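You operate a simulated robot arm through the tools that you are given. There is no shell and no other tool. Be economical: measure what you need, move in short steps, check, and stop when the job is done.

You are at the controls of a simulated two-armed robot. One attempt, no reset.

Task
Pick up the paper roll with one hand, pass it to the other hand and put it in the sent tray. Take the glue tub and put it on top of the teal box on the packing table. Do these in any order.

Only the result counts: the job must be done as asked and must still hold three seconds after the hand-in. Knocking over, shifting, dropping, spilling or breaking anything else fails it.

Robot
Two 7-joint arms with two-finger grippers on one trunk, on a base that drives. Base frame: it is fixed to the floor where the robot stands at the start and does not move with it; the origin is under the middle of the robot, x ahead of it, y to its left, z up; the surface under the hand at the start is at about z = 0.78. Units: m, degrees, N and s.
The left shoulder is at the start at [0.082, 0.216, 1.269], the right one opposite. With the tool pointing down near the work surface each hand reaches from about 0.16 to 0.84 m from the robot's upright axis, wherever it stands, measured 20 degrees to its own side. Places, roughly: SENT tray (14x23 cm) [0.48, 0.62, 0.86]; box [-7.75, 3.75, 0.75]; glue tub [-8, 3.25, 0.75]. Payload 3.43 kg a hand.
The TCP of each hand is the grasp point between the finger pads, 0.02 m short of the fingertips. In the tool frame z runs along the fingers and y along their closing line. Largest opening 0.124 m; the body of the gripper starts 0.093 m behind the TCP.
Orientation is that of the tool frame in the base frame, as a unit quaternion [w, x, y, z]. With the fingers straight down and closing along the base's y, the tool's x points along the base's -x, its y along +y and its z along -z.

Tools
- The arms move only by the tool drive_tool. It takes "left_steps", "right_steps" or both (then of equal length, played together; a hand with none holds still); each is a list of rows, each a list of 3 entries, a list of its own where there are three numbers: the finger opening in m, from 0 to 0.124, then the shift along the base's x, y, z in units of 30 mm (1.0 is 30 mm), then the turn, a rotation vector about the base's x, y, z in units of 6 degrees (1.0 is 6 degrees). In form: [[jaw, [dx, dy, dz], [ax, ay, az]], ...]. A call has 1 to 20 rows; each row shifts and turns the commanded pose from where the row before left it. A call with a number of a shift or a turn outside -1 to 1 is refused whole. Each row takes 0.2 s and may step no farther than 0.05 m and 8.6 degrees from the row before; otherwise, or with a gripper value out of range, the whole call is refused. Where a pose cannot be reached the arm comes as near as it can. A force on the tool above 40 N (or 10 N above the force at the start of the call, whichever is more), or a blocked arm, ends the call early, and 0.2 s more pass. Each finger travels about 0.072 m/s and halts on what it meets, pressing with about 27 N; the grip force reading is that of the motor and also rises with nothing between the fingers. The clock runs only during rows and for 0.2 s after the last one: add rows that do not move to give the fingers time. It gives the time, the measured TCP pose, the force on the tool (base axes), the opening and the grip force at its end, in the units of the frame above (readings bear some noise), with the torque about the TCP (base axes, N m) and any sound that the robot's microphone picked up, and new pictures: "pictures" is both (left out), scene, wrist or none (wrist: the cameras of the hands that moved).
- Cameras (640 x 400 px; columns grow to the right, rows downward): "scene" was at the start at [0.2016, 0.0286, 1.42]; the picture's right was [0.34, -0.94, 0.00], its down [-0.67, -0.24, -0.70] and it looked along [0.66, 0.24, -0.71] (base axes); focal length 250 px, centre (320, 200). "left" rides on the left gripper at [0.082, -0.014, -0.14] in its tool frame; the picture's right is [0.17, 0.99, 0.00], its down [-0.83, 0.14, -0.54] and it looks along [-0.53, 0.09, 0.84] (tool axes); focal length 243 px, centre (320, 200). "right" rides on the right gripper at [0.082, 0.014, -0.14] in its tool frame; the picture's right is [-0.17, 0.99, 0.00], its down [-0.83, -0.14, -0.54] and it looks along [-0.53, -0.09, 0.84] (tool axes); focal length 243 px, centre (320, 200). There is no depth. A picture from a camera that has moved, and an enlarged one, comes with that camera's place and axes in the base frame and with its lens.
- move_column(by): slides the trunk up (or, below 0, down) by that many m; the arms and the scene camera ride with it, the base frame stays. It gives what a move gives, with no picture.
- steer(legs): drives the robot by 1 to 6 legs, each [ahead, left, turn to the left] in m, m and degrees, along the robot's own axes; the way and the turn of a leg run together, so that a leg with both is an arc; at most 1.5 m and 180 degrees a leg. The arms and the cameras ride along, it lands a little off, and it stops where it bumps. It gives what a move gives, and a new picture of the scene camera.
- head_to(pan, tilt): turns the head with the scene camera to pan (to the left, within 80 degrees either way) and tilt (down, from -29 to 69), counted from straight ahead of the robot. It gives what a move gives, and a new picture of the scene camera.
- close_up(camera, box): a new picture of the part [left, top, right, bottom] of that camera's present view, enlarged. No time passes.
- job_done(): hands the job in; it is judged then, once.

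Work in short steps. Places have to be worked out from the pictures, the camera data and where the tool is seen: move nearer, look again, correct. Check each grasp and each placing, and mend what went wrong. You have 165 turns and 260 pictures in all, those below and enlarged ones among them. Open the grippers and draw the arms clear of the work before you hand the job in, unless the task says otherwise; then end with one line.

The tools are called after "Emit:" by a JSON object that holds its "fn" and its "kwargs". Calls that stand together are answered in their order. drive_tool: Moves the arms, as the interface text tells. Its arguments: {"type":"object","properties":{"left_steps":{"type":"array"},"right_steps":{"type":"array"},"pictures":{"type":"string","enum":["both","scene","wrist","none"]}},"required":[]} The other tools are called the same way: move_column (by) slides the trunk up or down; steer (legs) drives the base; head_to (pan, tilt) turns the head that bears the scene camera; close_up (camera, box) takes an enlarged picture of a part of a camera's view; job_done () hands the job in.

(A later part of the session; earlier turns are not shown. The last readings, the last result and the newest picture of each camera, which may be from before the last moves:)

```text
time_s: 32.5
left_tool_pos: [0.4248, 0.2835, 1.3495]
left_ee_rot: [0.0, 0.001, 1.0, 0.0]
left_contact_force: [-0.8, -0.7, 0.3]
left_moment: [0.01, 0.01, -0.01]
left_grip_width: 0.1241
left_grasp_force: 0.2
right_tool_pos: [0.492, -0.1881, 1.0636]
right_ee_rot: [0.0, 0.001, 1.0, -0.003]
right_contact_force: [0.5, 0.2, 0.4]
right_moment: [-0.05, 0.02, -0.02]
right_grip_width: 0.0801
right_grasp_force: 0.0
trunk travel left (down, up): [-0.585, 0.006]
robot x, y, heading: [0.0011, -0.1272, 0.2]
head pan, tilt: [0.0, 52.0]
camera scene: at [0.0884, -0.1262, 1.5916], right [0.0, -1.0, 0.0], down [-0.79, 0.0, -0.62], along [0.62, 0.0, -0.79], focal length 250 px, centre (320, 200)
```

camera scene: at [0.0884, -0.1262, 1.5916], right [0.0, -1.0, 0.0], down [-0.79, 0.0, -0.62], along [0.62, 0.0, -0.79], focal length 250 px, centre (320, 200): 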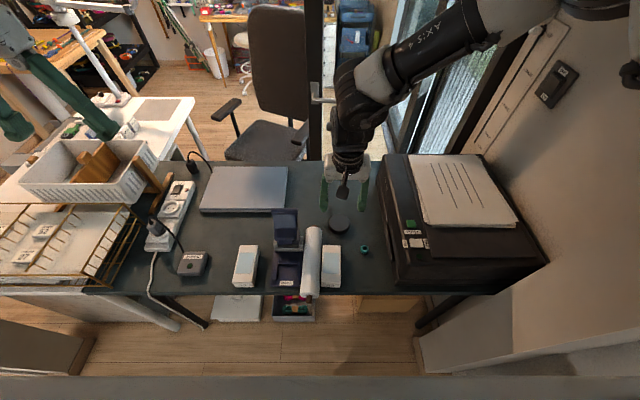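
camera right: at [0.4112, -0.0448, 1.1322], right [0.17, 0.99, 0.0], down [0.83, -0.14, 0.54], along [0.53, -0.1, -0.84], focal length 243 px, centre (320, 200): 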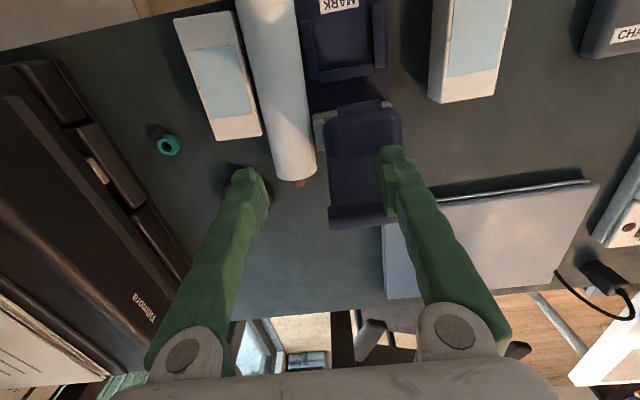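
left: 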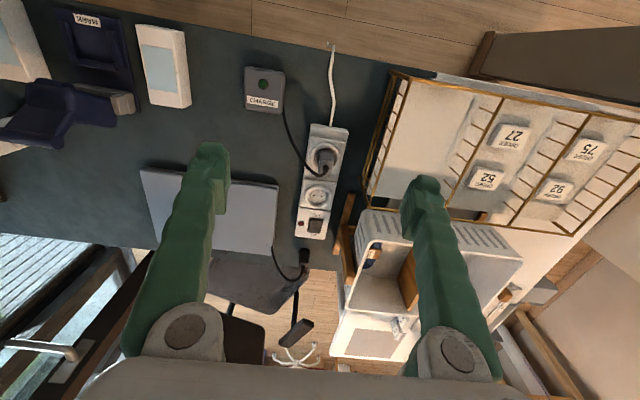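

The strafe worked. I move over the roll's far end and descend partway.

Emit:
{"fn": "drive_tool", "kwargs": {"right_steps": [[0.08, [0.48, 0.7, 0], [0, 0, 0]], [0.08, [0.48, 0.7, 0], [0, 0, 0]], [0.08, [0.48, 0.7, 0], [0, 0, 0]], [0.08, [0.48, 0.7, 0], [0, 0, 0]], [0.08, [0, 0, -0.9], [0, 0, 0]], [0.08, [0, 0, -0.9], [0, 0, 0]], [0.08, [0, 0, -0.9], [0, 0, 0]], [0.08, [0, 0, -0.9], [0, 0, 0]], [0.08, [0, 0, 0], [0, 0, 0]]]}}

```text
time_s: 34.1
left_tool_pos: [0.4224, 0.2823, 1.3507]
left_ee_rot: [0.0, 0.0, 1.0, 0.0]
left_contact_force: [0.5, -0.9, 0.4]
left_moment: [-0.02, -0.01, 0.01]
left_grip_width: 0.124
left_grasp_force: 0.2
right_tool_pos: [0.5268, -0.0992, 0.9952]
right_ee_rot: [0.006, 0.003, 1.0, 0.002]
right_contact_force: [-6.9, -2.5, 20.3]
right_moment: [0.85, -0.03, 0.1]
right_grip_width: 0.0789
right_grasp_force: 0.0
right hand out of reach, approached as far as the arm can: row 5, 6, 7, 8
trunk travel left (down, up): [-0.585, 0.006]
robot x, y, heading: [-0.0011, -0.1266, -0.3]
head pan, tilt: [0.0, 52.0]
stopped in row 8 (right hand): the force on the tool passed its limit at 56 N (the readings are from after the stop); the commanded pose is now the measured one
camera scene: at [0.0849, -0.1283, 1.5919], right [0.0, -1.0, 0.0], down [-0.79, 0.0, -0.62], along [0.62, 0.0, -0.79], focal length 250 px, centre (320, 200)
camera right: at [0.4441, -0.0853, 1.1362], right [0.17, 0.99, 0.0], down [0.82, -0.14, 0.55], along [0.54, -0.09, -0.84], focal length 243 px, centre (320, 200)
```

scene: 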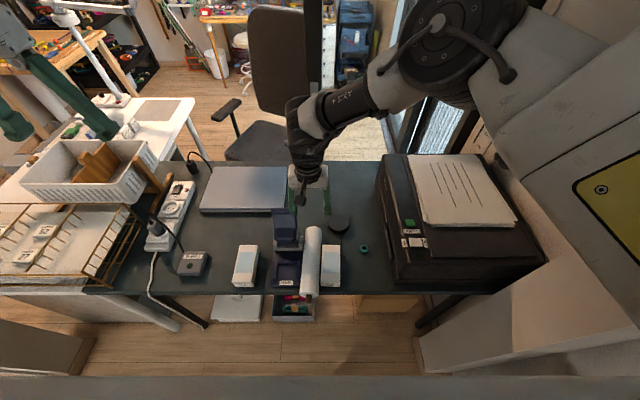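
right: 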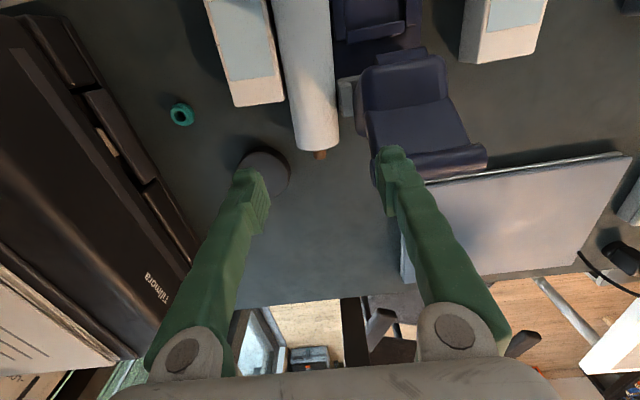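

The left finger touched the stand's lever (56 N). I raise at once and check the stand.

Emit:
{"fn": "drive_tool", "kwargs": {"right_steps": [[0.08, [0, 0, 0.5], [0, 0, 0]], [0.08, [0, 0, 0.8], [0, 0, 0]], [0.08, [0, 0, 0.8], [0, 0, 0]], [0.08, [0, 0, 0], [0, 0, 0]]]}}

Emit:
{"fn": "close_up", "kwargs": {"camera": "scene", "box": [220, 180, 380, 300]}}

```text
time_s: 35.1
left_tool_pos: [0.4255, 0.283, 1.3483]
left_ee_rot: [-0.001, 0.0, 1.0, -0.001]
left_contact_force: [0.4, -0.1, -0.1]
left_moment: [-0.01, 0.01, -0.02]
left_grip_width: 0.1241
left_grasp_force: 0.0
right_tool_pos: [0.5298, -0.1036, 1.0504]
right_ee_rot: [0.001, 0.006, 1.0, 0.0]
right_contact_force: [-0.4, -0.1, -0.9]
right_moment: [-0.06, 0.05, 0.0]
right_grip_width: 0.0801
right_grasp_force: 0.0
trunk travel left (down, up): [-0.585, 0.006]
robot x, y, heading: [-0.0023, -0.13, 0.1]
head pan, tilt: [0.0, 52.0]
camera scene: at [0.0895, -0.1268, 1.5914], right [0.0, -1.0, 0.0], down [-0.79, 0.0, -0.62], along [0.62, 0.0, -0.79], focal length 250 px, centre (320, 200)
camera right: at [0.448, -0.0887, 1.1929], right [0.18, 0.98, 0.0], down [0.83, -0.15, 0.54], along [0.53, -0.1, -0.84], focal length 243 px, centre (320, 200)
```

scene: 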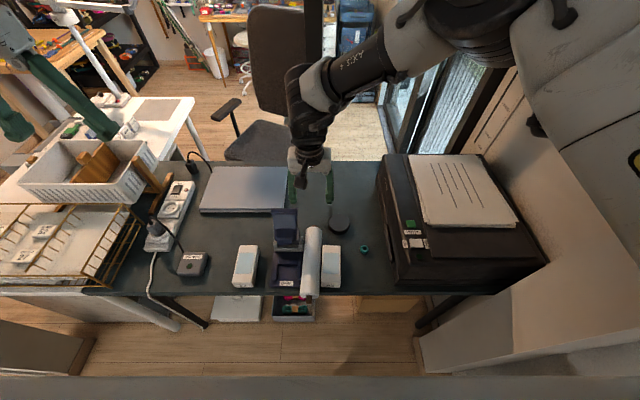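
right: 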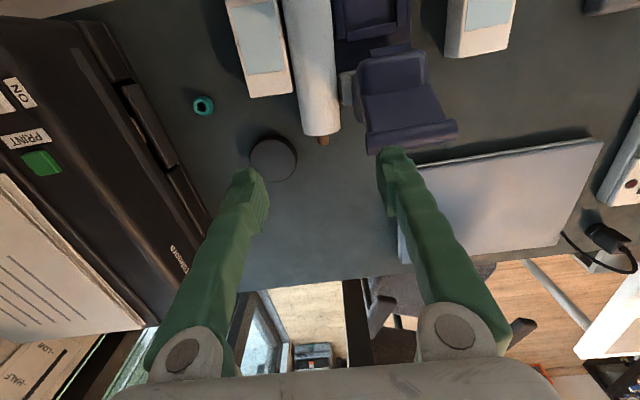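

```text
3.33 times, centred on (300, 240) of scene
camera zoom: at [0.0895, -0.1268, 1.5914], right [0.0, -1.0, 0.0], down [-0.79, 0.0, -0.62], along [0.62, 0.0, -0.79], focal length 834 px, centre (387, 67)
```

zoom: 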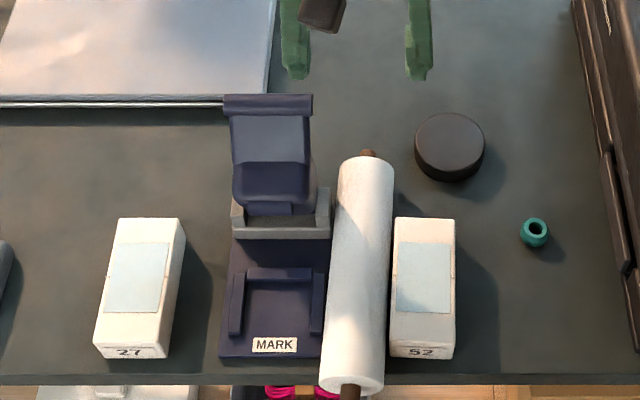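

The stand looks unmoved; its lever reaches z≈0.97, so the far end is a bad place to grip. The near end (x≈0.345) sticks out past the box and stand with both sides free, so I move above it and lower the trunk.

Emit:
{"fn": "drive_tool", "kwargs": {"right_steps": [[0.08, [-0.88, 0.04, 0], [0, 0, 0]], [0.08, [-0.88, 0.04, 0], [0, 0, 0]], [0.08, [-0.88, 0.04, 0], [0, 0, 0]], [0.08, [-0.88, 0.04, 0], [0, 0, 0]], [0.08, [-0.88, 0.04, 0], [0, 0, 0]], [0.08, [-0.88, 0.04, 0], [0, 0, 0]], [0.08, [-0.88, 0.04, 0], [0, 0, 0]], [0.08, [0, 0, 0], [0, 0, 0]]], "pictures": "wrist"}}

```text
time_s: 37.1
left_tool_pos: [0.4256, 0.2823, 1.3478]
left_ee_rot: [-0.001, 0.001, 1.0, 0.0]
left_contact_force: [0.8, 0.7, -0.5]
left_moment: [-0.02, -0.04, 0.02]
left_grip_width: 0.1242
left_grasp_force: 0.0
right_tool_pos: [0.337, -0.1085, 1.0357]
right_ee_rot: [-0.016, 0.017, 1.0, -0.01]
right_contact_force: [-0.7, 0.2, -0.3]
right_moment: [-0.02, -0.01, -0.02]
right_grip_width: 0.0801
right_grasp_force: 0.0
trunk travel left (down, up): [-0.585, 0.006]
robot x, y, heading: [-0.0009, -0.1293, 0.0]
head pan, tilt: [0.0, 52.0]
stopped in row 8 (right hand): the arm was blocked; the commanded pose is now the measured one
camera right: at [0.2611, -0.0892, 1.1794], right [0.2, 0.98, -0.02], down [0.84, -0.16, 0.52], along [0.5, -0.12, -0.86], focal length 243 px, centre (320, 200)
```

right: 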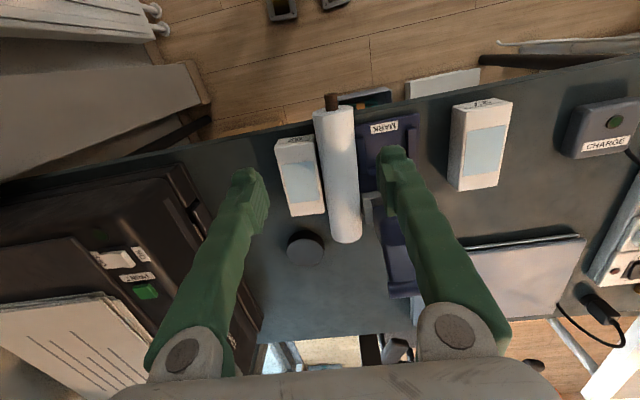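

The arm is folded close to the body here, so I back the robot up 0.15 m for a comfortable reach.

Emit:
{"fn": "steer", "kwargs": {"legs": [[-0.15, 0, 0]]}}

Emit:
{"fn": "drive_tool", "kwargs": {"right_steps": [[0.08, [0.8, 0.1, 0.2], [0, 0, 0]], [0.08, [0.8, 0.1, 0.2], [0, 0, 0]], [0.08, [0.8, 0.1, 0.1], [0, 0, 0]], [0.08, [0.8, 0.1, 0], [0, 0, 0]], [0.08, [0.8, 0.1, 0], [0, 0, 0]], [0.08, [0.8, 0, 0], [0, 0, 0]], [0.08, [0, 0, 0], [0, 0, 0]]]}}

```text
time_s: 38.7
left_tool_pos: [0.2776, 0.2824, 1.3476]
left_ee_rot: [-0.002, 0.0, 1.0, 0.0]
left_contact_force: [0.5, -0.6, -0.1]
left_moment: [-0.01, 0.04, 0.0]
left_grip_width: 0.1241
left_grasp_force: 0.0
right_tool_pos: [0.1898, -0.1083, 1.0365]
right_ee_rot: [-0.016, 0.016, 1.0, -0.01]
right_contact_force: [-0.5, 0.6, 0.3]
right_moment: [-0.04, 0.04, 0.01]
right_grip_width: 0.0802
right_grasp_force: 0.0
trunk travel left (down, up): [-0.585, 0.006]
robot x, y, heading: [-0.1482, -0.1249, 0.1]
head pan, tilt: [0.0, 52.0]
camera scene: at [-0.0571, -0.127, 1.5912], right [0.0, -1.0, 0.0], down [-0.79, 0.0, -0.61], along [0.61, 0.0, -0.79], focal length 250 px, centre (320, 200)
```

scene: 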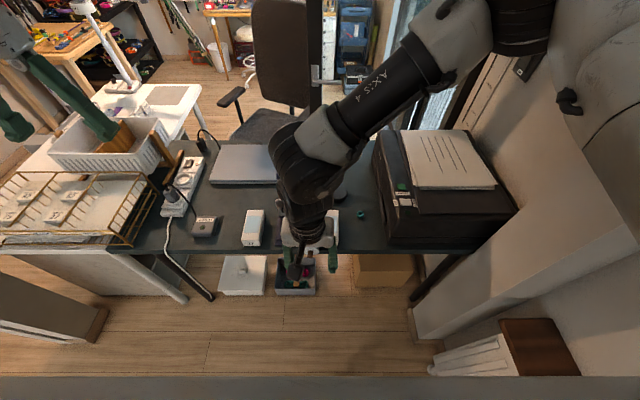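

```text
time_s: 40.3
left_tool_pos: [0.2742, 0.2838, 1.3486]
left_ee_rot: [0.0, 0.0, 1.0, -0.001]
left_contact_force: [0.0, 0.0, -1.0]
left_moment: [0.0, -0.04, 0.03]
left_grip_width: 0.1241
left_grasp_force: 0.0
right_tool_pos: [0.3322, -0.0928, 1.0527]
right_ee_rot: [-0.014, 0.016, 1.0, -0.008]
right_contact_force: [-0.7, -0.1, -0.1]
right_moment: [0.0, 0.01, -0.01]
right_grip_width: 0.0802
right_grasp_force: 0.0
trunk travel left (down, up): [-0.585, 0.006]
robot x, y, heading: [-0.1491, -0.1324, 0.1]
head pan, tilt: [0.0, 52.0]
camera scene: at [-0.0617, -0.1272, 1.5916], right [0.0, -1.0, 0.0], down [-0.79, 0.0, -0.62], along [0.62, 0.0, -0.79], focal length 250 px, centre (320, 200)
camera right: at [0.2546, -0.0736, 1.1958], right [0.2, 0.98, -0.02], down [0.84, -0.16, 0.52], along [0.5, -0.12, -0.86], focal length 243 px, centre (320, 200)
```

scene: 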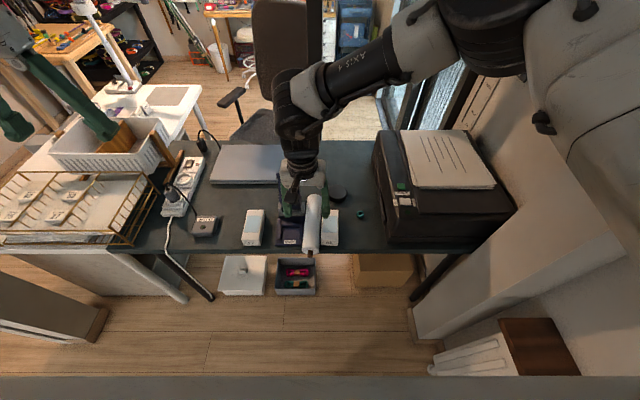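
right: 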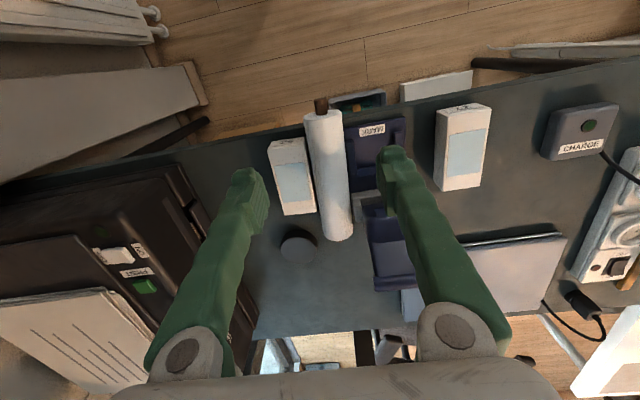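

Aligned above the near end. I lower the trunk 0.12 m and then take out the small tilt and descend most of the way.

Emit:
{"fn": "move_column", "kwargs": {"by": -0.12}}

Emit:
{"fn": "drive_tool", "kwargs": {"right_steps": [[0.08, [0.33, 0, 0], [0.15, -0.27, 0]], [0.08, [0, 0, -0.6], [0, 0, 0]], [0.08, [0, 0, -0.6], [0, 0, 0]], [0.08, [0, 0, -0.6], [0, 0, 0]], [0.08, [0, 0, 0], [0, 0, 0]]]}}

```text
time_s: 41.4
left_tool_pos: [0.2776, 0.2836, 1.2414]
left_ee_rot: [-0.009, 0.0, 1.0, 0.001]
left_contact_force: [-0.1, 0.2, 0.4]
left_moment: [0.04, 0.01, 0.01]
left_grip_width: 0.1237
left_grasp_force: 0.1
right_tool_pos: [0.2682, -0.1152, 0.8748]
right_ee_rot: [-0.102, 0.027, 0.994, -0.024]
right_contact_force: [-0.3, 0.2, -0.6]
right_moment: [0.01, 0.01, -0.02]
right_grip_width: 0.0799
right_grasp_force: 0.1
trunk travel left (down, up): [-0.486, 0.105]
robot x, y, heading: [-0.1517, -0.1263, 0.1]
head pan, tilt: [0.0, 52.0]
stopped: the arm was blocked; the commanded pose is now the measured one
```

```text
time_s: 42.6
left_tool_pos: [0.2772, 0.2836, 1.2431]
left_ee_rot: [-0.008, 0.0, 1.0, 0.001]
left_contact_force: [0.2, 0.6, 1.0]
left_moment: [0.0, 0.01, 0.0]
left_grip_width: 0.124
left_grasp_force: 0.1
right_tool_pos: [0.2774, -0.1112, 0.8228]
right_ee_rot: [-0.086, 0.023, 0.996, -0.016]
right_contact_force: [-0.3, -0.3, -0.3]
right_moment: [-0.01, -0.02, 0.01]
right_grip_width: 0.08
right_grasp_force: 0.1
trunk travel left (down, up): [-0.486, 0.105]
robot x, y, heading: [-0.1467, -0.1255, 0.2]
head pan, tilt: [0.0, 52.0]
camera scene: at [0.0273, -0.1271, 1.478], right [0.0, -1.0, 0.0], down [-0.79, 0.0, -0.62], along [0.62, 0.0, -0.79], focal length 250 px, centre (320, 200)
camera right: at [0.2222, -0.0893, 0.976], right [0.21, 0.98, -0.06], down [0.9, -0.17, 0.39], along [0.37, -0.14, -0.92], focal length 243 px, centre (320, 200)
```

scene: 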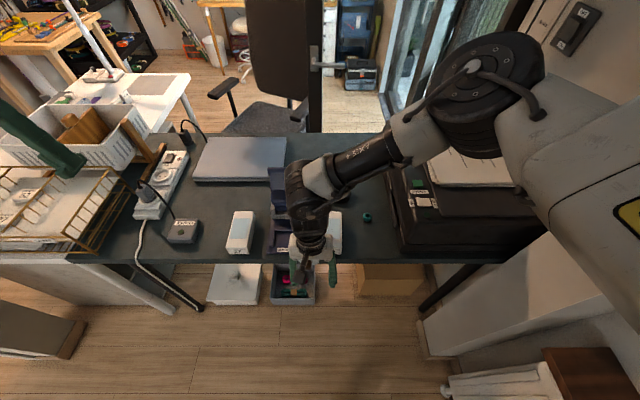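
right: 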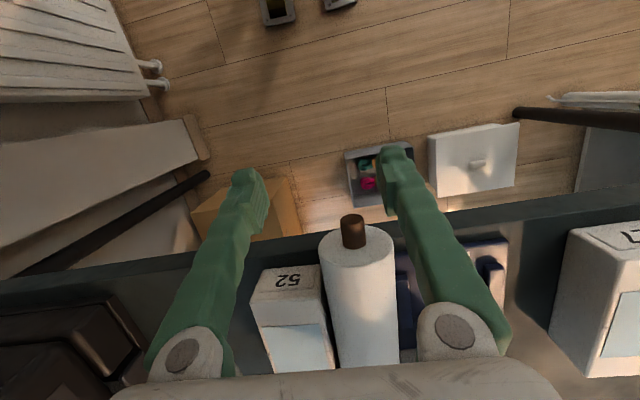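

The trunk leans forward as it lowers, which folded the arm again. I raise the hand, back off another 0.14 m and straighten the tool.

Emit:
{"fn": "drive_tool", "kwargs": {"right_steps": [[0.08, [-0.3, 0, 0.9], [0, 0, 0]], [0.08, [0, 0, 0.9], [0, 0, 0]], [0.08, [0, 0, 0.9], [0, 0, 0]], [0.08, [0, 0, 0], [0, 0, 0]]], "pictures": "none"}}

Emit:
{"fn": "steer", "kwargs": {"legs": [[-0.14, 0, 0]]}}

Emit:
{"fn": "drive_tool", "kwargs": {"right_steps": [[0.08, [0.8, 0.1, 0], [0.3, -0.5, 0]], [0.08, [0.8, 0.1, 0], [0.3, -0.5, 0]], [0.08, [0.8, 0.1, 0], [0, -0.5, 0]], [0.08, [0.8, 0.1, 0], [0, -0.2, 0]], [0.08, [0.8, 0.1, 0], [0, 0, 0]], [0.08, [0.8, 0.1, 0], [0, 0, 0]], [0.08, [0, 0, 0], [0, 0, 0]]]}}

```text
time_s: 43.6
left_tool_pos: [0.2761, 0.2828, 1.2432]
left_ee_rot: [-0.008, 0.0, 1.0, 0.001]
left_contact_force: [-1.0, -0.6, -0.5]
left_moment: [0.0, 0.04, 0.03]
left_grip_width: 0.1239
left_grasp_force: 0.1
right_tool_pos: [0.2691, -0.1136, 0.9038]
right_ee_rot: [-0.089, 0.026, 0.996, -0.017]
right_contact_force: [0.3, 0.2, 0.1]
right_moment: [0.0, 0.0, 0.03]
right_grip_width: 0.0802
right_grasp_force: 0.1
trunk travel left (down, up): [-0.486, 0.105]
robot x, y, heading: [-0.1526, -0.1315, -0.1]
head pan, tilt: [0.0, 52.0]
```

```text
time_s: 45.1
left_tool_pos: [0.1414, 0.2839, 1.241]
left_ee_rot: [-0.009, 0.0, 1.0, 0.0]
left_contact_force: [0.3, 0.2, 0.3]
left_moment: [0.0, -0.02, 0.0]
left_grip_width: 0.1239
left_grasp_force: 0.0
right_tool_pos: [0.1336, -0.1119, 0.9029]
right_ee_rot: [-0.088, 0.025, 0.996, -0.015]
right_contact_force: [-0.4, 0.1, -0.6]
right_moment: [0.0, 0.01, -0.03]
right_grip_width: 0.0799
right_grasp_force: 0.1
trunk travel left (down, up): [-0.486, 0.105]
robot x, y, heading: [-0.2889, -0.1241, -0.2]
head pan, tilt: [0.0, 52.0]
camera scene: at [-0.1079, -0.127, 1.4776], right [0.0, -1.0, 0.0], down [-0.79, 0.0, -0.61], along [0.61, 0.0, -0.79], focal length 250 px, centre (320, 200)
```

scene: 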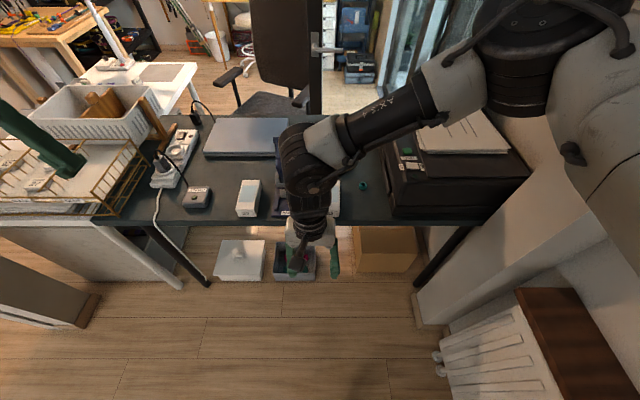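

```text
time_s: 46.7
left_tool_pos: [0.139, 0.2832, 1.2427]
left_ee_rot: [-0.007, 0.0, 1.0, 0.0]
left_contact_force: [-0.4, 0.4, 0.2]
left_moment: [0.02, 0.01, 0.01]
left_grip_width: 0.124
left_grasp_force: 0.0
right_tool_pos: [0.2882, -0.1127, 0.9056]
right_ee_rot: [0.001, 0.043, 0.999, 0.021]
right_contact_force: [0.9, -0.2, 0.4]
right_moment: [-0.05, -0.02, 0.01]
right_grip_width: 0.0801
right_grasp_force: 0.0
trunk travel left (down, up): [-0.486, 0.105]
robot x, y, heading: [-0.2904, -0.1267, 0.0]
head pan, tilt: [0.0, 52.0]
camera scene: at [-0.1104, -0.1269, 1.478], right [0.0, -1.0, 0.0], down [-0.79, 0.0, -0.62], along [0.62, 0.0, -0.79], focal length 250 px, centre (320, 200)
camera right: at [0.2085, -0.0967, 1.0481], right [0.25, 0.97, 0.04], down [0.81, -0.24, 0.53], along [0.52, -0.1, -0.85], focal length 243 px, centre (320, 200)
```

scene: 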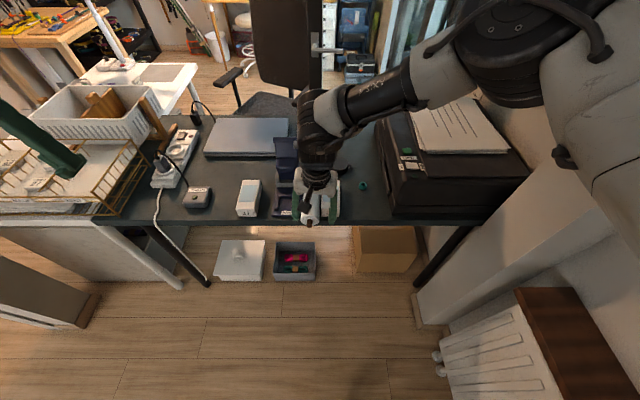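
right: 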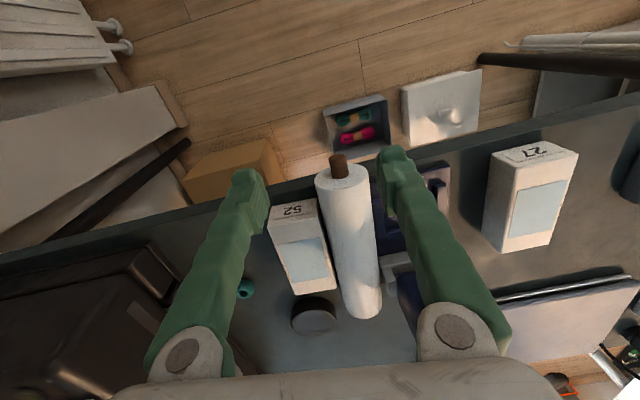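

Nearly aligned. I level the tool, centre over the near end at (0.342, -0.093) and descend to grasp height.

Emit:
{"fn": "drive_tool", "kwargs": {"right_steps": [[0.08, [0.6, 0.22, 0], [-0.2, 0, 0.17]], [0.08, [0.6, 0.22, 0], [-0.2, 0, 0.17]], [0.08, [0.6, 0.22, 0], [0, 0, 0]], [0.08, [0, 0, -0.8], [0, 0, 0]], [0.08, [0, 0, -0.7], [0, 0, 0]], [0.08, [0, 0, 0], [0, 0, 0]]], "pictures": "wrist"}}

```text
time_s: 48.3
left_tool_pos: [0.1392, 0.2837, 1.2428]
left_ee_rot: [-0.008, 0.0, 1.0, 0.0]
left_contact_force: [0.4, -0.5, 0.3]
left_moment: [-0.01, 0.01, 0.02]
left_grip_width: 0.1241
left_grasp_force: 0.2
right_tool_pos: [0.3288, -0.1287, 0.8719]
right_ee_rot: [0.001, 0.059, 0.998, 0.004]
right_contact_force: [0.0, -0.2, 0.6]
right_moment: [0.01, -0.01, 0.0]
right_grip_width: 0.08
right_grasp_force: 0.1
right hand out of reach, approached as far as the arm can: row 3, 4, 5
trunk travel left (down, up): [-0.486, 0.105]
robot x, y, heading: [-0.2884, -0.1321, -0.1]
head pan, tilt: [0.0, 52.0]
stopped in row 6 (right hand): the arm was blocked; the commanded pose is now the measured one
camera right: at [0.2479, -0.1053, 1.0131], right [0.28, 0.96, 0.01], down [0.81, -0.24, 0.54], along [0.52, -0.14, -0.84], focal length 243 px, centre (320, 200)
```

right: 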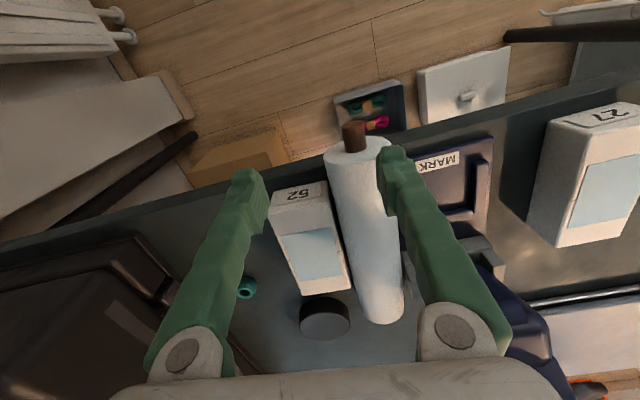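

The wrist seems to be at its yaw limit in this direction. The gripper is symmetric, so I raise the hand and turn it the other way round, by about -177°.

Emit:
{"fn": "drive_tool", "kwargs": {"right_steps": [[0.08, [0, -0.3, 0.9], [0, 0, 0]], [0.08, [0, 0, 0.9], [0, 0, 0]], [0.08, [0, 0, 0.9], [0, 0, -1]], [0.08, [0, 0, 0.9], [0, 0, -1]], [0.08, [0, 0, 0], [0, 0, -1]], [0.08, [0, 0, 0], [0, 0, -1]], [0.08, [0, 0, 0], [0, 0, -1]], [0.08, [0, 0, 0], [0, 0, -1]], [0.08, [0, 0, 0], [0, 0, -1]], [0.08, [0, 0, 0], [0, 0, -1]], [0.08, [0, 0, 0], [0, 0, -1]], [0.08, [0, 0, 0], [0, 0, -1]], [0.08, [0, 0, 0], [0, 0, -1]], [0.08, [0, 0, 0], [0, 0, -1]], [0.08, [0, 0, 0], [0, 0, -1]], [0.08, [0, 0, 0], [0, 0, -1]], [0.08, [0, 0, 0], [0, 0, -1]], [0.08, [0, 0, 0], [0, 0, -1]]], "pictures": "scene"}}

```text
time_s: 52.1
left_tool_pos: [0.1395, 0.2837, 1.2434]
left_ee_rot: [-0.008, 0.0, 1.0, 0.0]
left_contact_force: [0.2, -0.4, 0.7]
left_moment: [0.01, 0.0, -0.03]
left_grip_width: 0.1239
left_grasp_force: 0.1
right_tool_pos: [0.3231, -0.1432, 0.9706]
right_ee_rot: [0.007, 0.782, 0.623, -0.008]
right_contact_force: [0.3, 0.3, -0.8]
right_moment: [0.02, 0.04, -0.02]
right_grip_width: 0.08
right_grasp_force: 0.1
trunk travel left (down, up): [-0.486, 0.105]
robot x, y, heading: [-0.2906, -0.1275, 0.1]
head pan, tilt: [0.0, 52.0]
camera scene: at [-0.1103, -0.1271, 1.478], right [0.0, -1.0, 0.0], down [-0.79, 0.0, -0.62], along [0.62, 0.0, -0.79], focal length 250 px, centre (320, 200)
```

scene: 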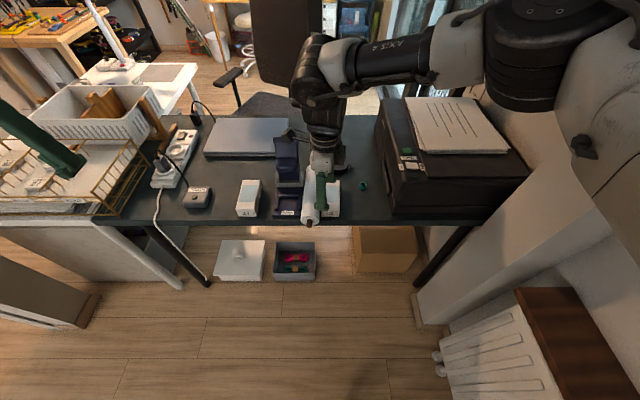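

Turning this way works. I continue the turn and centre over the near end.

Emit:
{"fn": "drive_tool", "kwargs": {"right_steps": [[0.08, [0, 0, 0], [0, 0, -1]], [0.08, [0, 0, 0], [0, 0, -1]], [0.08, [0, 0, 0], [0, 0, -1]], [0.08, [0, 0, 0], [0, 0, -1]], [0.08, [0, 0, 0], [0, 0, -1]], [0.08, [0, 0, 0], [0, 0, -1]], [0.08, [0, 0, 0], [0, 0, -1]], [0.08, [0, 0, 0], [0, 0, -1]], [0.08, [0, 0, 0], [0, 0, -1]], [0.08, [0, 0, 0], [0, 0, -1]], [0.08, [0, 0, 0], [0, 0, -1]], [0.08, [0, 0, 0], [0, 0, -1]], [0.08, [0, 0, 0], [0, 0, -1]], [0.08, [0.3, 0.8, 0], [0, 0, 0]], [0.08, [0.3, 0.8, 0], [0, 0, 0]], [0.08, [0, 0, 0], [0, 0, 0]]], "pictures": "wrist"}}

```text
time_s: 55.5
left_tool_pos: [0.1401, 0.2812, 1.243]
left_ee_rot: [-0.008, 0.001, 1.0, 0.001]
left_contact_force: [-0.1, -0.1, -0.3]
left_moment: [-0.01, -0.03, 0.0]
left_grip_width: 0.1238
left_grasp_force: 0.1
right_tool_pos: [0.3886, -0.162, 0.9946]
right_ee_rot: [-0.018, 0.997, -0.08, -0.002]
right_contact_force: [0.3, -0.5, -0.2]
right_moment: [0.01, 0.03, -0.02]
right_grip_width: 0.0799
right_grasp_force: 0.0
trunk travel left (down, up): [-0.486, 0.105]
robot x, y, heading: [-0.2846, -0.1331, -0.4]
head pan, tilt: [0.0, 52.0]
stopped in row 16 (right hand): the arm was blocked; the commanded pose is now the measured one
camera right: at [0.4693, -0.1918, 1.1347], right [-0.32, -0.95, -0.03], down [-0.8, 0.25, 0.55], along [-0.51, 0.2, -0.83], focal length 243 px, centre (320, 200)
```

right: 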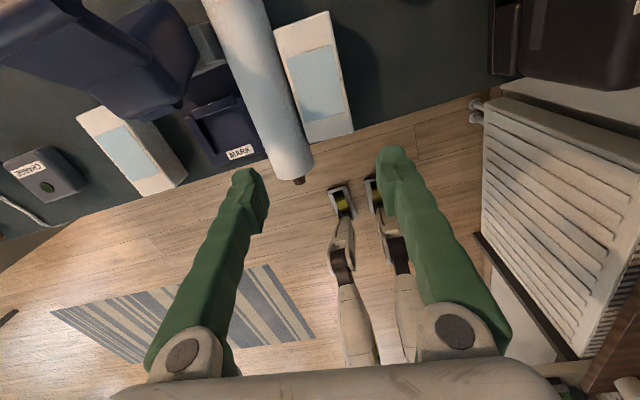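

Yaw is now about -189° and the hand has drifted off target. I turn back 6° and try moving to the target again.

Emit:
{"fn": "drive_tool", "kwargs": {"right_steps": [[0.08, [0, 0.3, 0], [0.2, 0.2, 1]], [0.08, [-0.3, 0.6, 0], [0, 0, 0.2]], [0.08, [-0.4, 0.6, 0], [0, 0, 0]], [0.08, [-0.4, 0.6, 0], [0, 0, 0]], [0.08, [-0.4, 0.3, 0], [0, 0, 0]], [0.08, [0, 0, 0], [0, 0, 0]]], "pictures": "both"}}

```text
time_s: 57.1
left_tool_pos: [0.1399, 0.2819, 1.2434]
left_ee_rot: [-0.008, 0.001, 1.0, 0.0]
left_contact_force: [-0.6, -0.8, 0.0]
left_moment: [0.02, 0.0, -0.03]
left_grip_width: 0.1241
left_grasp_force: 0.1
right_tool_pos: [0.3625, -0.1293, 0.9848]
right_ee_rot: [-0.029, 0.998, -0.055, -0.024]
right_contact_force: [-0.2, 0.4, 0.4]
right_moment: [0.0, -0.01, 0.03]
right_grip_width: 0.0799
right_grasp_force: 0.0
trunk travel left (down, up): [-0.486, 0.105]
robot x, y, heading: [-0.2867, -0.1286, 0.0]
head pan, tilt: [0.0, 52.0]
stopped in row 6 (right hand): the arm was blocked; the commanded pose is now the measured one
camera scene: at [-0.1098, -0.1281, 1.4779], right [0.0, -1.0, 0.0], down [-0.79, 0.0, -0.62], along [0.62, 0.0, -0.79], focal length 250 px, centre (320, 200)
camera right: at [0.4486, -0.1601, 1.1207], right [-0.27, -0.96, -0.05], down [-0.79, 0.2, 0.59], along [-0.55, 0.2, -0.81], focal length 243 px, centre (320, 200)
```

scene: 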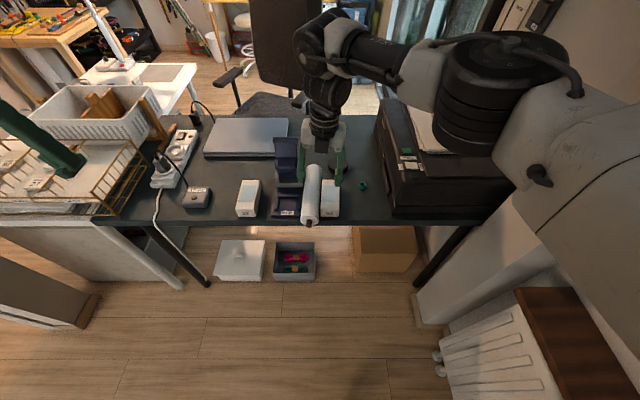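
right: 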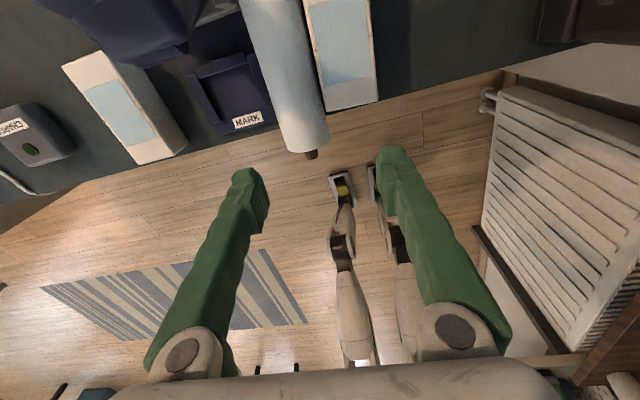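

The right wrist works well only at yaws between about -10° and -170° relative to the robot. I draw the hand back while turning it to about -33°, and will then turn the robot left 30° to match the roll.

Emit:
{"fn": "drive_tool", "kwargs": {"right_steps": [[0.08, [-0.25, -0.3, 0], [0, 0, 1]], [0.08, [-0.25, -0.3, 0], [0, 0, 1]], [0.08, [-0.25, -0.3, 0], [0, 0, 1]], [0.08, [-0.25, -0.3, 0], [0, 0, 1]], [0.08, [-0.25, -0.3, 0], [0, 0, 1]], [0.08, [-0.25, -0.3, 0], [0, 0, 1]], [0.08, [-0.25, -0.3, 0], [0, 0, 1]], [0.08, [-0.25, -0.3, 0], [0, 0, 1]], [0.08, [-0.25, -0.3, 0], [0, 0, 1]], [0.08, [-0.25, -0.3, 0], [0, 0, 1]], [0.08, [-0.25, -0.3, 0], [0, 0, 1]], [0.08, [-0.25, -0.3, 0], [0, 0, 1]], [0.08, [-0.25, -0.3, 0], [0, 0, 1]], [0.08, [-0.25, -0.3, 0], [0, 0, 1]], [0.08, [-0.25, -0.3, 0], [0, 0, 1]], [0.08, [-0.25, -0.3, 0], [0, 0, 1]], [0.08, [0, 0, 0], [0, 0, 1]], [0.08, [0, 0, 0], [0, 0, 1]], [0.08, [0, 0, 0], [0, 0, 1]], [0.08, [0, 0, 0], [0, 0, 1]]], "pictures": "none"}}

Emit:
{"fn": "drive_tool", "kwargs": {"right_steps": [[0.08, [0, 0, 0], [0, 0, 1]], [0.08, [0, 0, 0], [0, 0, 1]], [0.08, [0, 0, 0], [0, 0, 1]], [0.08, [0, 0, 0], [0, 0, 1]], [0.08, [0, 0, 0], [0, 0, 1]], [0.08, [0, 0, 0], [0, 0, 0]]], "pictures": "none"}}

Emit:
{"fn": "steer", "kwargs": {"legs": [[0.09, -0.04, 30]]}}

```text
time_s: 61.3
left_tool_pos: [0.1393, 0.2823, 1.2435]
left_ee_rot: [-0.007, 0.0, 1.0, 0.0]
left_contact_force: [0.7, -0.3, -0.6]
left_moment: [-0.01, 0.02, 0.02]
left_grip_width: 0.1243
left_grasp_force: 0.1
right_tool_pos: [0.2401, -0.2706, 0.9841]
right_ee_rot: [0.005, 0.543, 0.839, -0.036]
right_contact_force: [0.2, -0.4, 0.2]
right_moment: [-0.01, -0.03, 0.01]
right_grip_width: 0.08
right_grasp_force: 0.1
trunk travel left (down, up): [-0.486, 0.105]
robot x, y, heading: [-0.2874, -0.1269, -0.2]
head pan, tilt: [0.0, 52.0]
```

```text
time_s: 62.7
left_tool_pos: [0.1388, 0.283, 1.2431]
left_ee_rot: [-0.008, 0.0, 1.0, 0.001]
left_contact_force: [-0.8, 0.3, 0.3]
left_moment: [-0.03, -0.04, 0.04]
left_grip_width: 0.1241
left_grasp_force: 0.0
right_tool_pos: [0.241, -0.2692, 0.9846]
right_ee_rot: [0.014, 0.308, 0.951, -0.033]
right_contact_force: [-0.1, -0.5, 0.4]
right_moment: [0.02, -0.04, -0.02]
right_grip_width: 0.08
right_grasp_force: 0.1
trunk travel left (down, up): [-0.486, 0.105]
robot x, y, heading: [-0.289, -0.1279, -0.3]
head pan, tilt: [0.0, 52.0]
```

```text
time_s: 65.1
left_tool_pos: [-0.0265, 0.4258, 1.2436]
left_ee_rot: [-0.008, -0.257, 0.966, -0.002]
left_contact_force: [-0.1, 0.2, 0.2]
left_moment: [0.01, 0.01, -0.01]
left_grip_width: 0.1241
left_grasp_force: 0.1
right_tool_pos: [0.3371, -0.0052, 0.9847]
right_ee_rot: [0.022, 0.053, 0.998, -0.029]
right_contact_force: [1.0, -0.1, -0.8]
right_moment: [0.02, -0.04, 0.02]
right_grip_width: 0.08
right_grasp_force: 0.0
trunk travel left (down, up): [-0.486, 0.105]
robot x, y, heading: [-0.1928, -0.1467, 29.8]
head pan, tilt: [0.0, 52.0]
camera scene: at [-0.0374, -0.054, 1.478], right [0.5, -0.87, 0.0], down [-0.68, -0.39, -0.62], along [0.53, 0.31, -0.79], focal length 250 px, centre (320, 200)
```

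scene: 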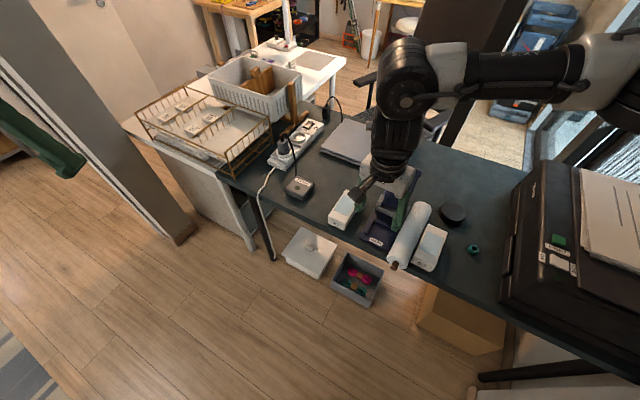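

The hand is now well placed at a comfortable yaw. I level it and move right over the roll's near end.

Emit:
{"fn": "drive_tool", "kwargs": {"right_steps": [[0.08, [0.05, -0.74, 0], [0.14, 0.1, 0.12]], [0.08, [0.05, -0.74, 0], [0.14, 0.1, 0.12]], [0.08, [0.05, -0.74, 0], [0.14, 0.1, 0.12]], [0.08, [0.05, -0.72, 0], [0.14, 0.1, 0.12]], [0.08, [0, 0, -0.8], [0, 0, 0]], [0.08, [0, 0, -0.8], [0, 0, 0]], [0.08, [0, 0, -0.8], [0, 0, 0]], [0.08, [0, 0, 0], [0, 0, 0]]], "pictures": "wrist"}}

```text
time_s: 66.9
left_tool_pos: [-0.0257, 0.4259, 1.2441]
left_ee_rot: [-0.008, -0.257, 0.966, -0.002]
left_contact_force: [0.6, 1.0, -0.5]
left_moment: [-0.01, 0.03, 0.04]
left_grip_width: 0.1242
left_grasp_force: 0.1
right_tool_pos: [0.3422, -0.0927, 0.9123]
right_ee_rot: [0.001, 0.028, 1.0, 0.002]
right_contact_force: [0.2, -0.5, 0.2]
right_moment: [0.0, 0.0, 0.0]
right_grip_width: 0.0801
right_grasp_force: 0.1
trunk travel left (down, up): [-0.486, 0.105]
robot x, y, heading: [-0.1936, -0.1419, 29.7]
head pan, tilt: [0.0, 52.0]
camera right: at [0.2628, -0.0733, 1.0542], right [0.22, 0.98, 0.0], down [0.82, -0.19, 0.54], along [0.53, -0.12, -0.84], focal length 243 px, centre (320, 200)
```

right: 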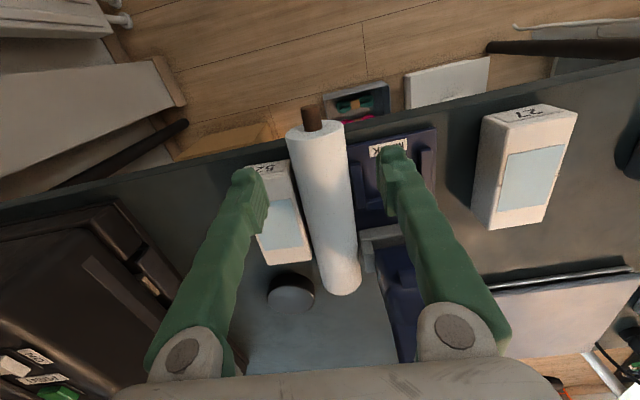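

Positions agree: the near face is at about x=0.333, and the box and stand begin near x=0.36. I descend to z≈0.813 in small steps with a slightly narrower jaw.

Emit:
{"fn": "drive_tool", "kwargs": {"right_steps": [[0.074, [-0.1, 0, -0.6], [0, 0, 0]], [0.074, [0, 0, -0.6], [0, 0, 0]], [0.074, [0, 0, -0.6], [0, 0, 0]], [0.074, [0, 0, -0.6], [0, 0, 0]], [0.074, [0, 0, -0.6], [0, 0, 0]], [0.074, [0, 0, -0.3], [0, 0, 0]], [0.074, [0, 0, 0], [0, 0, 0]]], "pictures": "both"}}

```text
time_s: 68.5
left_tool_pos: [-0.0261, 0.4258, 1.2428]
left_ee_rot: [-0.007, -0.257, 0.966, -0.002]
left_contact_force: [0.6, 0.8, -0.1]
left_moment: [0.0, 0.0, 0.0]
left_grip_width: 0.1243
left_grasp_force: 0.1
right_tool_pos: [0.3411, -0.0926, 0.8129]
right_ee_rot: [0.001, 0.028, 1.0, 0.002]
right_contact_force: [0.0, 0.4, -0.5]
right_moment: [-0.01, 0.0, 0.01]
right_grip_width: 0.0742
right_grasp_force: 0.0
trunk travel left (down, up): [-0.486, 0.105]
robot x, y, heading: [-0.1927, -0.1457, 29.6]
head pan, tilt: [0.0, 52.0]
camera scene: at [-0.0372, -0.0539, 1.478], right [0.5, -0.87, 0.0], down [-0.68, -0.39, -0.62], along [0.53, 0.31, -0.79], focal length 250 px, centre (320, 200)
camera right: at [0.2597, -0.0738, 0.9549], right [0.22, 0.98, 0.0], down [0.82, -0.19, 0.54], along [0.53, -0.12, -0.84], focal length 243 px, centre (320, 200)
```

scene: 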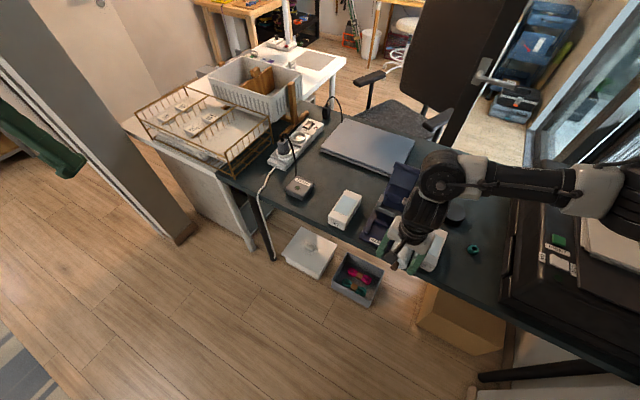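
right: 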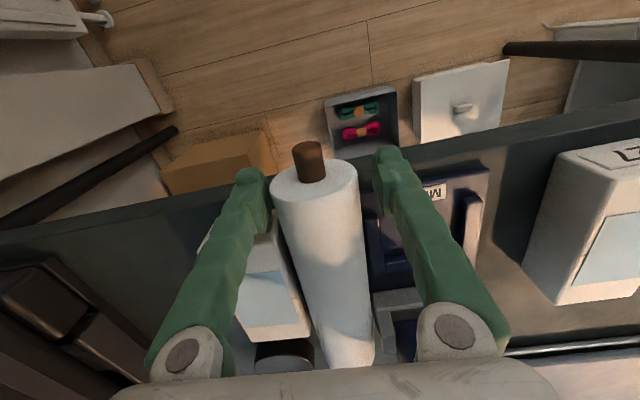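

The roll end is between the pads, so I close.

Emit:
{"fn": "drive_tool", "kwargs": {"right_steps": [[0, [0, 0, 0], [0, 0, 0]], [0, [0, 0, 0], [0, 0, 0]], [0, [0, 0, 0], [0, 0, 0]], [0, [0, 0, 0], [0, 0, 0]]], "pictures": "wrist"}}

```text
time_s: 69.5
left_tool_pos: [-0.0263, 0.4248, 1.2433]
left_ee_rot: [-0.008, -0.257, 0.966, -0.003]
left_contact_force: [1.1, -0.6, -0.1]
left_moment: [-0.03, -0.01, 0.02]
left_grip_width: 0.1239
left_grasp_force: 0.2
right_tool_pos: [0.3409, -0.0934, 0.8141]
right_ee_rot: [0.0, 0.028, 1.0, 0.0]
right_contact_force: [-0.3, -3.0, 0.7]
right_moment: [-0.04, 0.14, -0.15]
right_grip_width: 0.0554
right_grasp_force: 27.1
trunk travel left (down, up): [-0.486, 0.105]
robot x, y, heading: [-0.1909, -0.1417, 29.7]
head pan, tilt: [0.0, 52.0]
camera right: at [0.2598, -0.0742, 0.955], right [0.22, 0.98, 0.0], down [0.82, -0.19, 0.54], along [0.53, -0.12, -0.84], focal length 243 px, centre (320, 200)
```

right: 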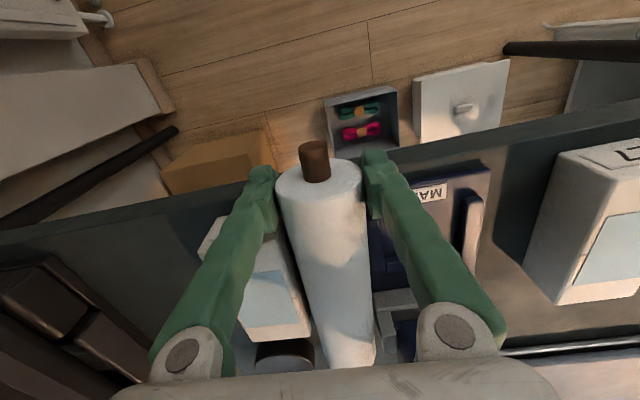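

Gripped at 55 mm. I lift the near end gently 6 cm, following an arc about the far end, and see whether the roll stays stiff or droops.

Emit:
{"fn": "drive_tool", "kwargs": {"right_steps": [[0, [0.02, 0, 0.5], [0, 0, 0]], [0, [0.05, 0, 0.5], [0, 0, 0]], [0, [0.1, 0, 0.5], [0, 0, 0]], [0, [0.13, 0, 0.5], [0, 0, 0]], [0, [0, 0, 0], [0, 0, 0]]]}}

```text
time_s: 70.7
left_tool_pos: [-0.024, 0.4246, 1.2428]
left_ee_rot: [-0.007, -0.257, 0.966, -0.002]
left_contact_force: [-0.3, 0.2, -0.1]
left_moment: [-0.02, -0.02, 0.02]
left_grip_width: 0.1238
left_grasp_force: 0.0
right_tool_pos: [0.3496, -0.0922, 0.8743]
right_ee_rot: [0.0, 0.028, 1.0, 0.0]
right_contact_force: [-0.1, 0.2, -3.7]
right_moment: [-0.01, 0.34, 0.0]
right_grip_width: 0.0557
right_grasp_force: 26.8
trunk travel left (down, up): [-0.486, 0.105]
robot x, y, heading: [-0.1867, -0.1452, 29.4]
head pan, tilt: [0.0, 52.0]
camera scene: at [-0.0368, -0.0539, 1.4779], right [0.5, -0.87, 0.0], down [-0.68, -0.39, -0.62], along [0.53, 0.31, -0.79], focal length 250 px, centre (320, 200)
camera right: at [0.2691, -0.0739, 1.015], right [0.22, 0.98, 0.0], down [0.82, -0.19, 0.54], along [0.53, -0.12, -0.84], focal length 243 px, centre (320, 200)
```

scene: 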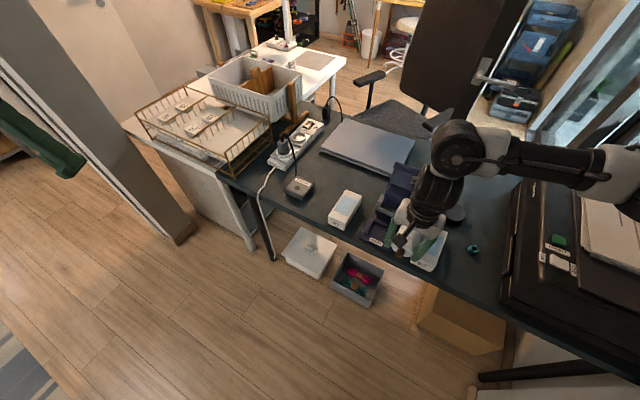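
right: 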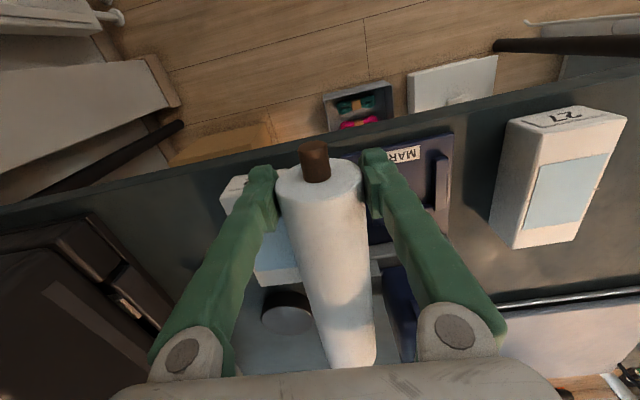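

The end grip carries the full weight and the roll stays horizontal. I raise it straight up above the stand's lever height.

Emit:
{"fn": "drive_tool", "kwargs": {"right_steps": [[0, [0, 0, 0.7], [0, 0, 0]], [0, [0, 0, 0.7], [0, 0, 0]], [0, [0, 0, 0.7], [0, 0, 0]], [0, [0, 0, 0.7], [0, 0, 0]], [0, [0, 0, 0.7], [0, 0, 0]], [0, [0, 0, 0.7], [0, 0, 0]], [0, [0, 0, 0.7], [0, 0, 0]], [0, [0, 0, 0.7], [0, 0, 0]], [0, [0, 0, 0], [0, 0, 0]]]}}

Emit:
{"fn": "close_up", "kwargs": {"camera": "scene", "box": [330, 150, 490, 290]}}

```text
time_s: 72.7
left_tool_pos: [-0.0241, 0.4253, 1.2437]
left_ee_rot: [-0.007, -0.257, 0.966, -0.002]
left_contact_force: [0.6, -0.3, 0.6]
left_moment: [-0.02, 0.02, 0.0]
left_grip_width: 0.124
left_grasp_force: 0.0
right_tool_pos: [0.3497, -0.0928, 1.0415]
right_ee_rot: [0.001, 0.028, 1.0, 0.001]
right_contact_force: [0.8, -0.2, -3.0]
right_moment: [0.02, 0.33, -0.02]
right_grip_width: 0.0556
right_grasp_force: 26.4
trunk travel left (down, up): [-0.486, 0.105]
robot x, y, heading: [-0.1899, -0.141, 30.1]
head pan, tilt: [0.0, 52.0]
camera scene: at [-0.0365, -0.0539, 1.4778], right [0.5, -0.87, 0.0], down [-0.68, -0.39, -0.62], along [0.53, 0.31, -0.79], focal length 250 px, centre (320, 200)
camera right: at [0.269, -0.074, 1.1832], right [0.22, 0.98, 0.0], down [0.82, -0.19, 0.54], along [0.53, -0.12, -0.84], focal length 243 px, centre (320, 200)
```

scene: 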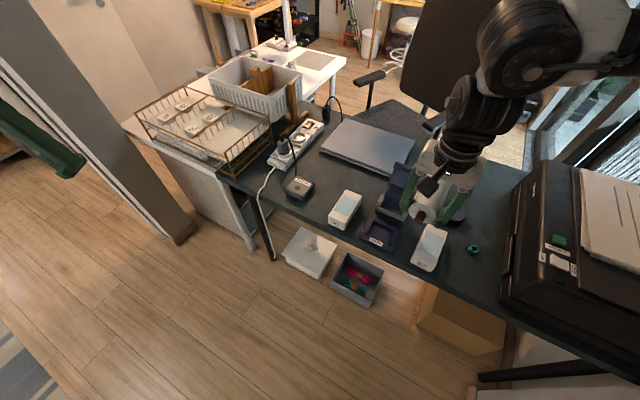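
right: 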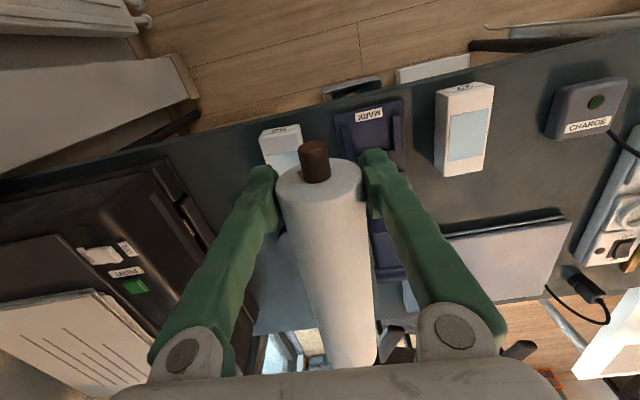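

```text
2.86 times, centred on (410, 220) of scene
camera zoom: at [-0.0365, -0.0539, 1.4778], right [0.5, -0.87, 0.0], down [-0.68, -0.39, -0.62], along [0.53, 0.31, -0.79], focal length 715 px, centre (63, 143)
```

zoom: 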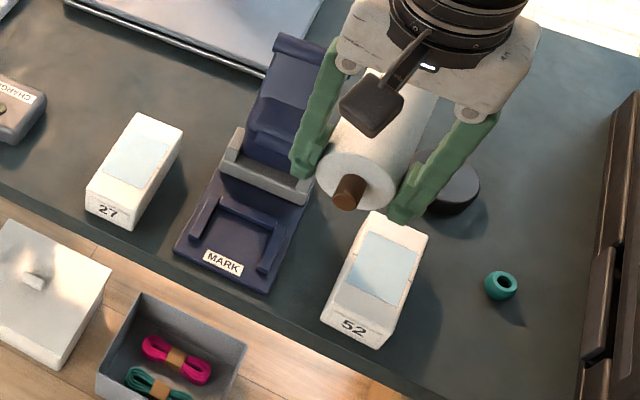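

Everything else is still in place. I bring the right hand a little towards the middle, turning the roll slightly towards straight ahead, for the handover.

Emit:
{"fn": "drive_tool", "kwargs": {"right_steps": [[0, [-0.4, 0.6, 0.3], [0, 0, 0.4]], [0, [-0.4, 0.6, 0.3], [0, 0, 0.4]], [0, [-0.4, 0.6, 0.3], [0, 0, 0.4]], [0, [-0.4, 0.6, 0], [0, 0, 0.4]], [0, [-0.4, 0.6, 0], [0, 0, 0.4]], [0, [0, 0, 0], [0, 0, 0]]], "pictures": "scene"}}

```text
time_s: 74.1
left_tool_pos: [-0.0237, 0.4245, 1.2426]
left_ee_rot: [-0.008, -0.257, 0.966, -0.002]
left_contact_force: [0.7, -0.7, -0.7]
left_moment: [0.0, 0.03, 0.03]
left_grip_width: 0.1241
left_grasp_force: 0.0
right_tool_pos: [0.2896, -0.0031, 1.069]
right_ee_rot: [0.001, -0.077, 0.997, 0.002]
right_contact_force: [-0.1, -0.4, -3.3]
right_moment: [-0.03, 0.35, -0.02]
right_grip_width: 0.0553
right_grasp_force: 27.0
trunk travel left (down, up): [-0.486, 0.105]
robot x, y, heading: [-0.1943, -0.14, 29.7]
head pan, tilt: [0.0, 52.0]
camera scene: at [-0.0366, -0.0545, 1.4779], right [0.5, -0.87, 0.0], down [-0.68, -0.39, -0.62], along [0.53, 0.31, -0.79], focal length 250 px, centre (320, 200)
```

scene: 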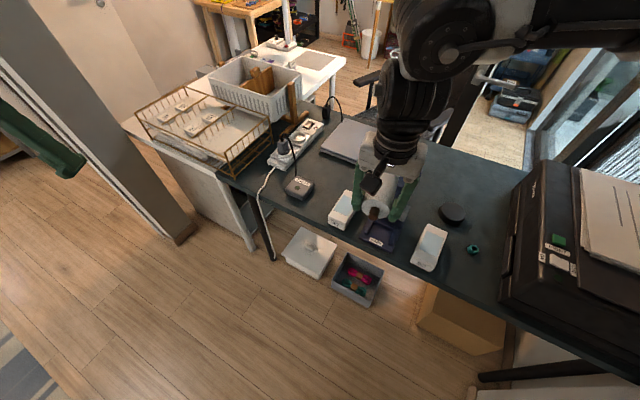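

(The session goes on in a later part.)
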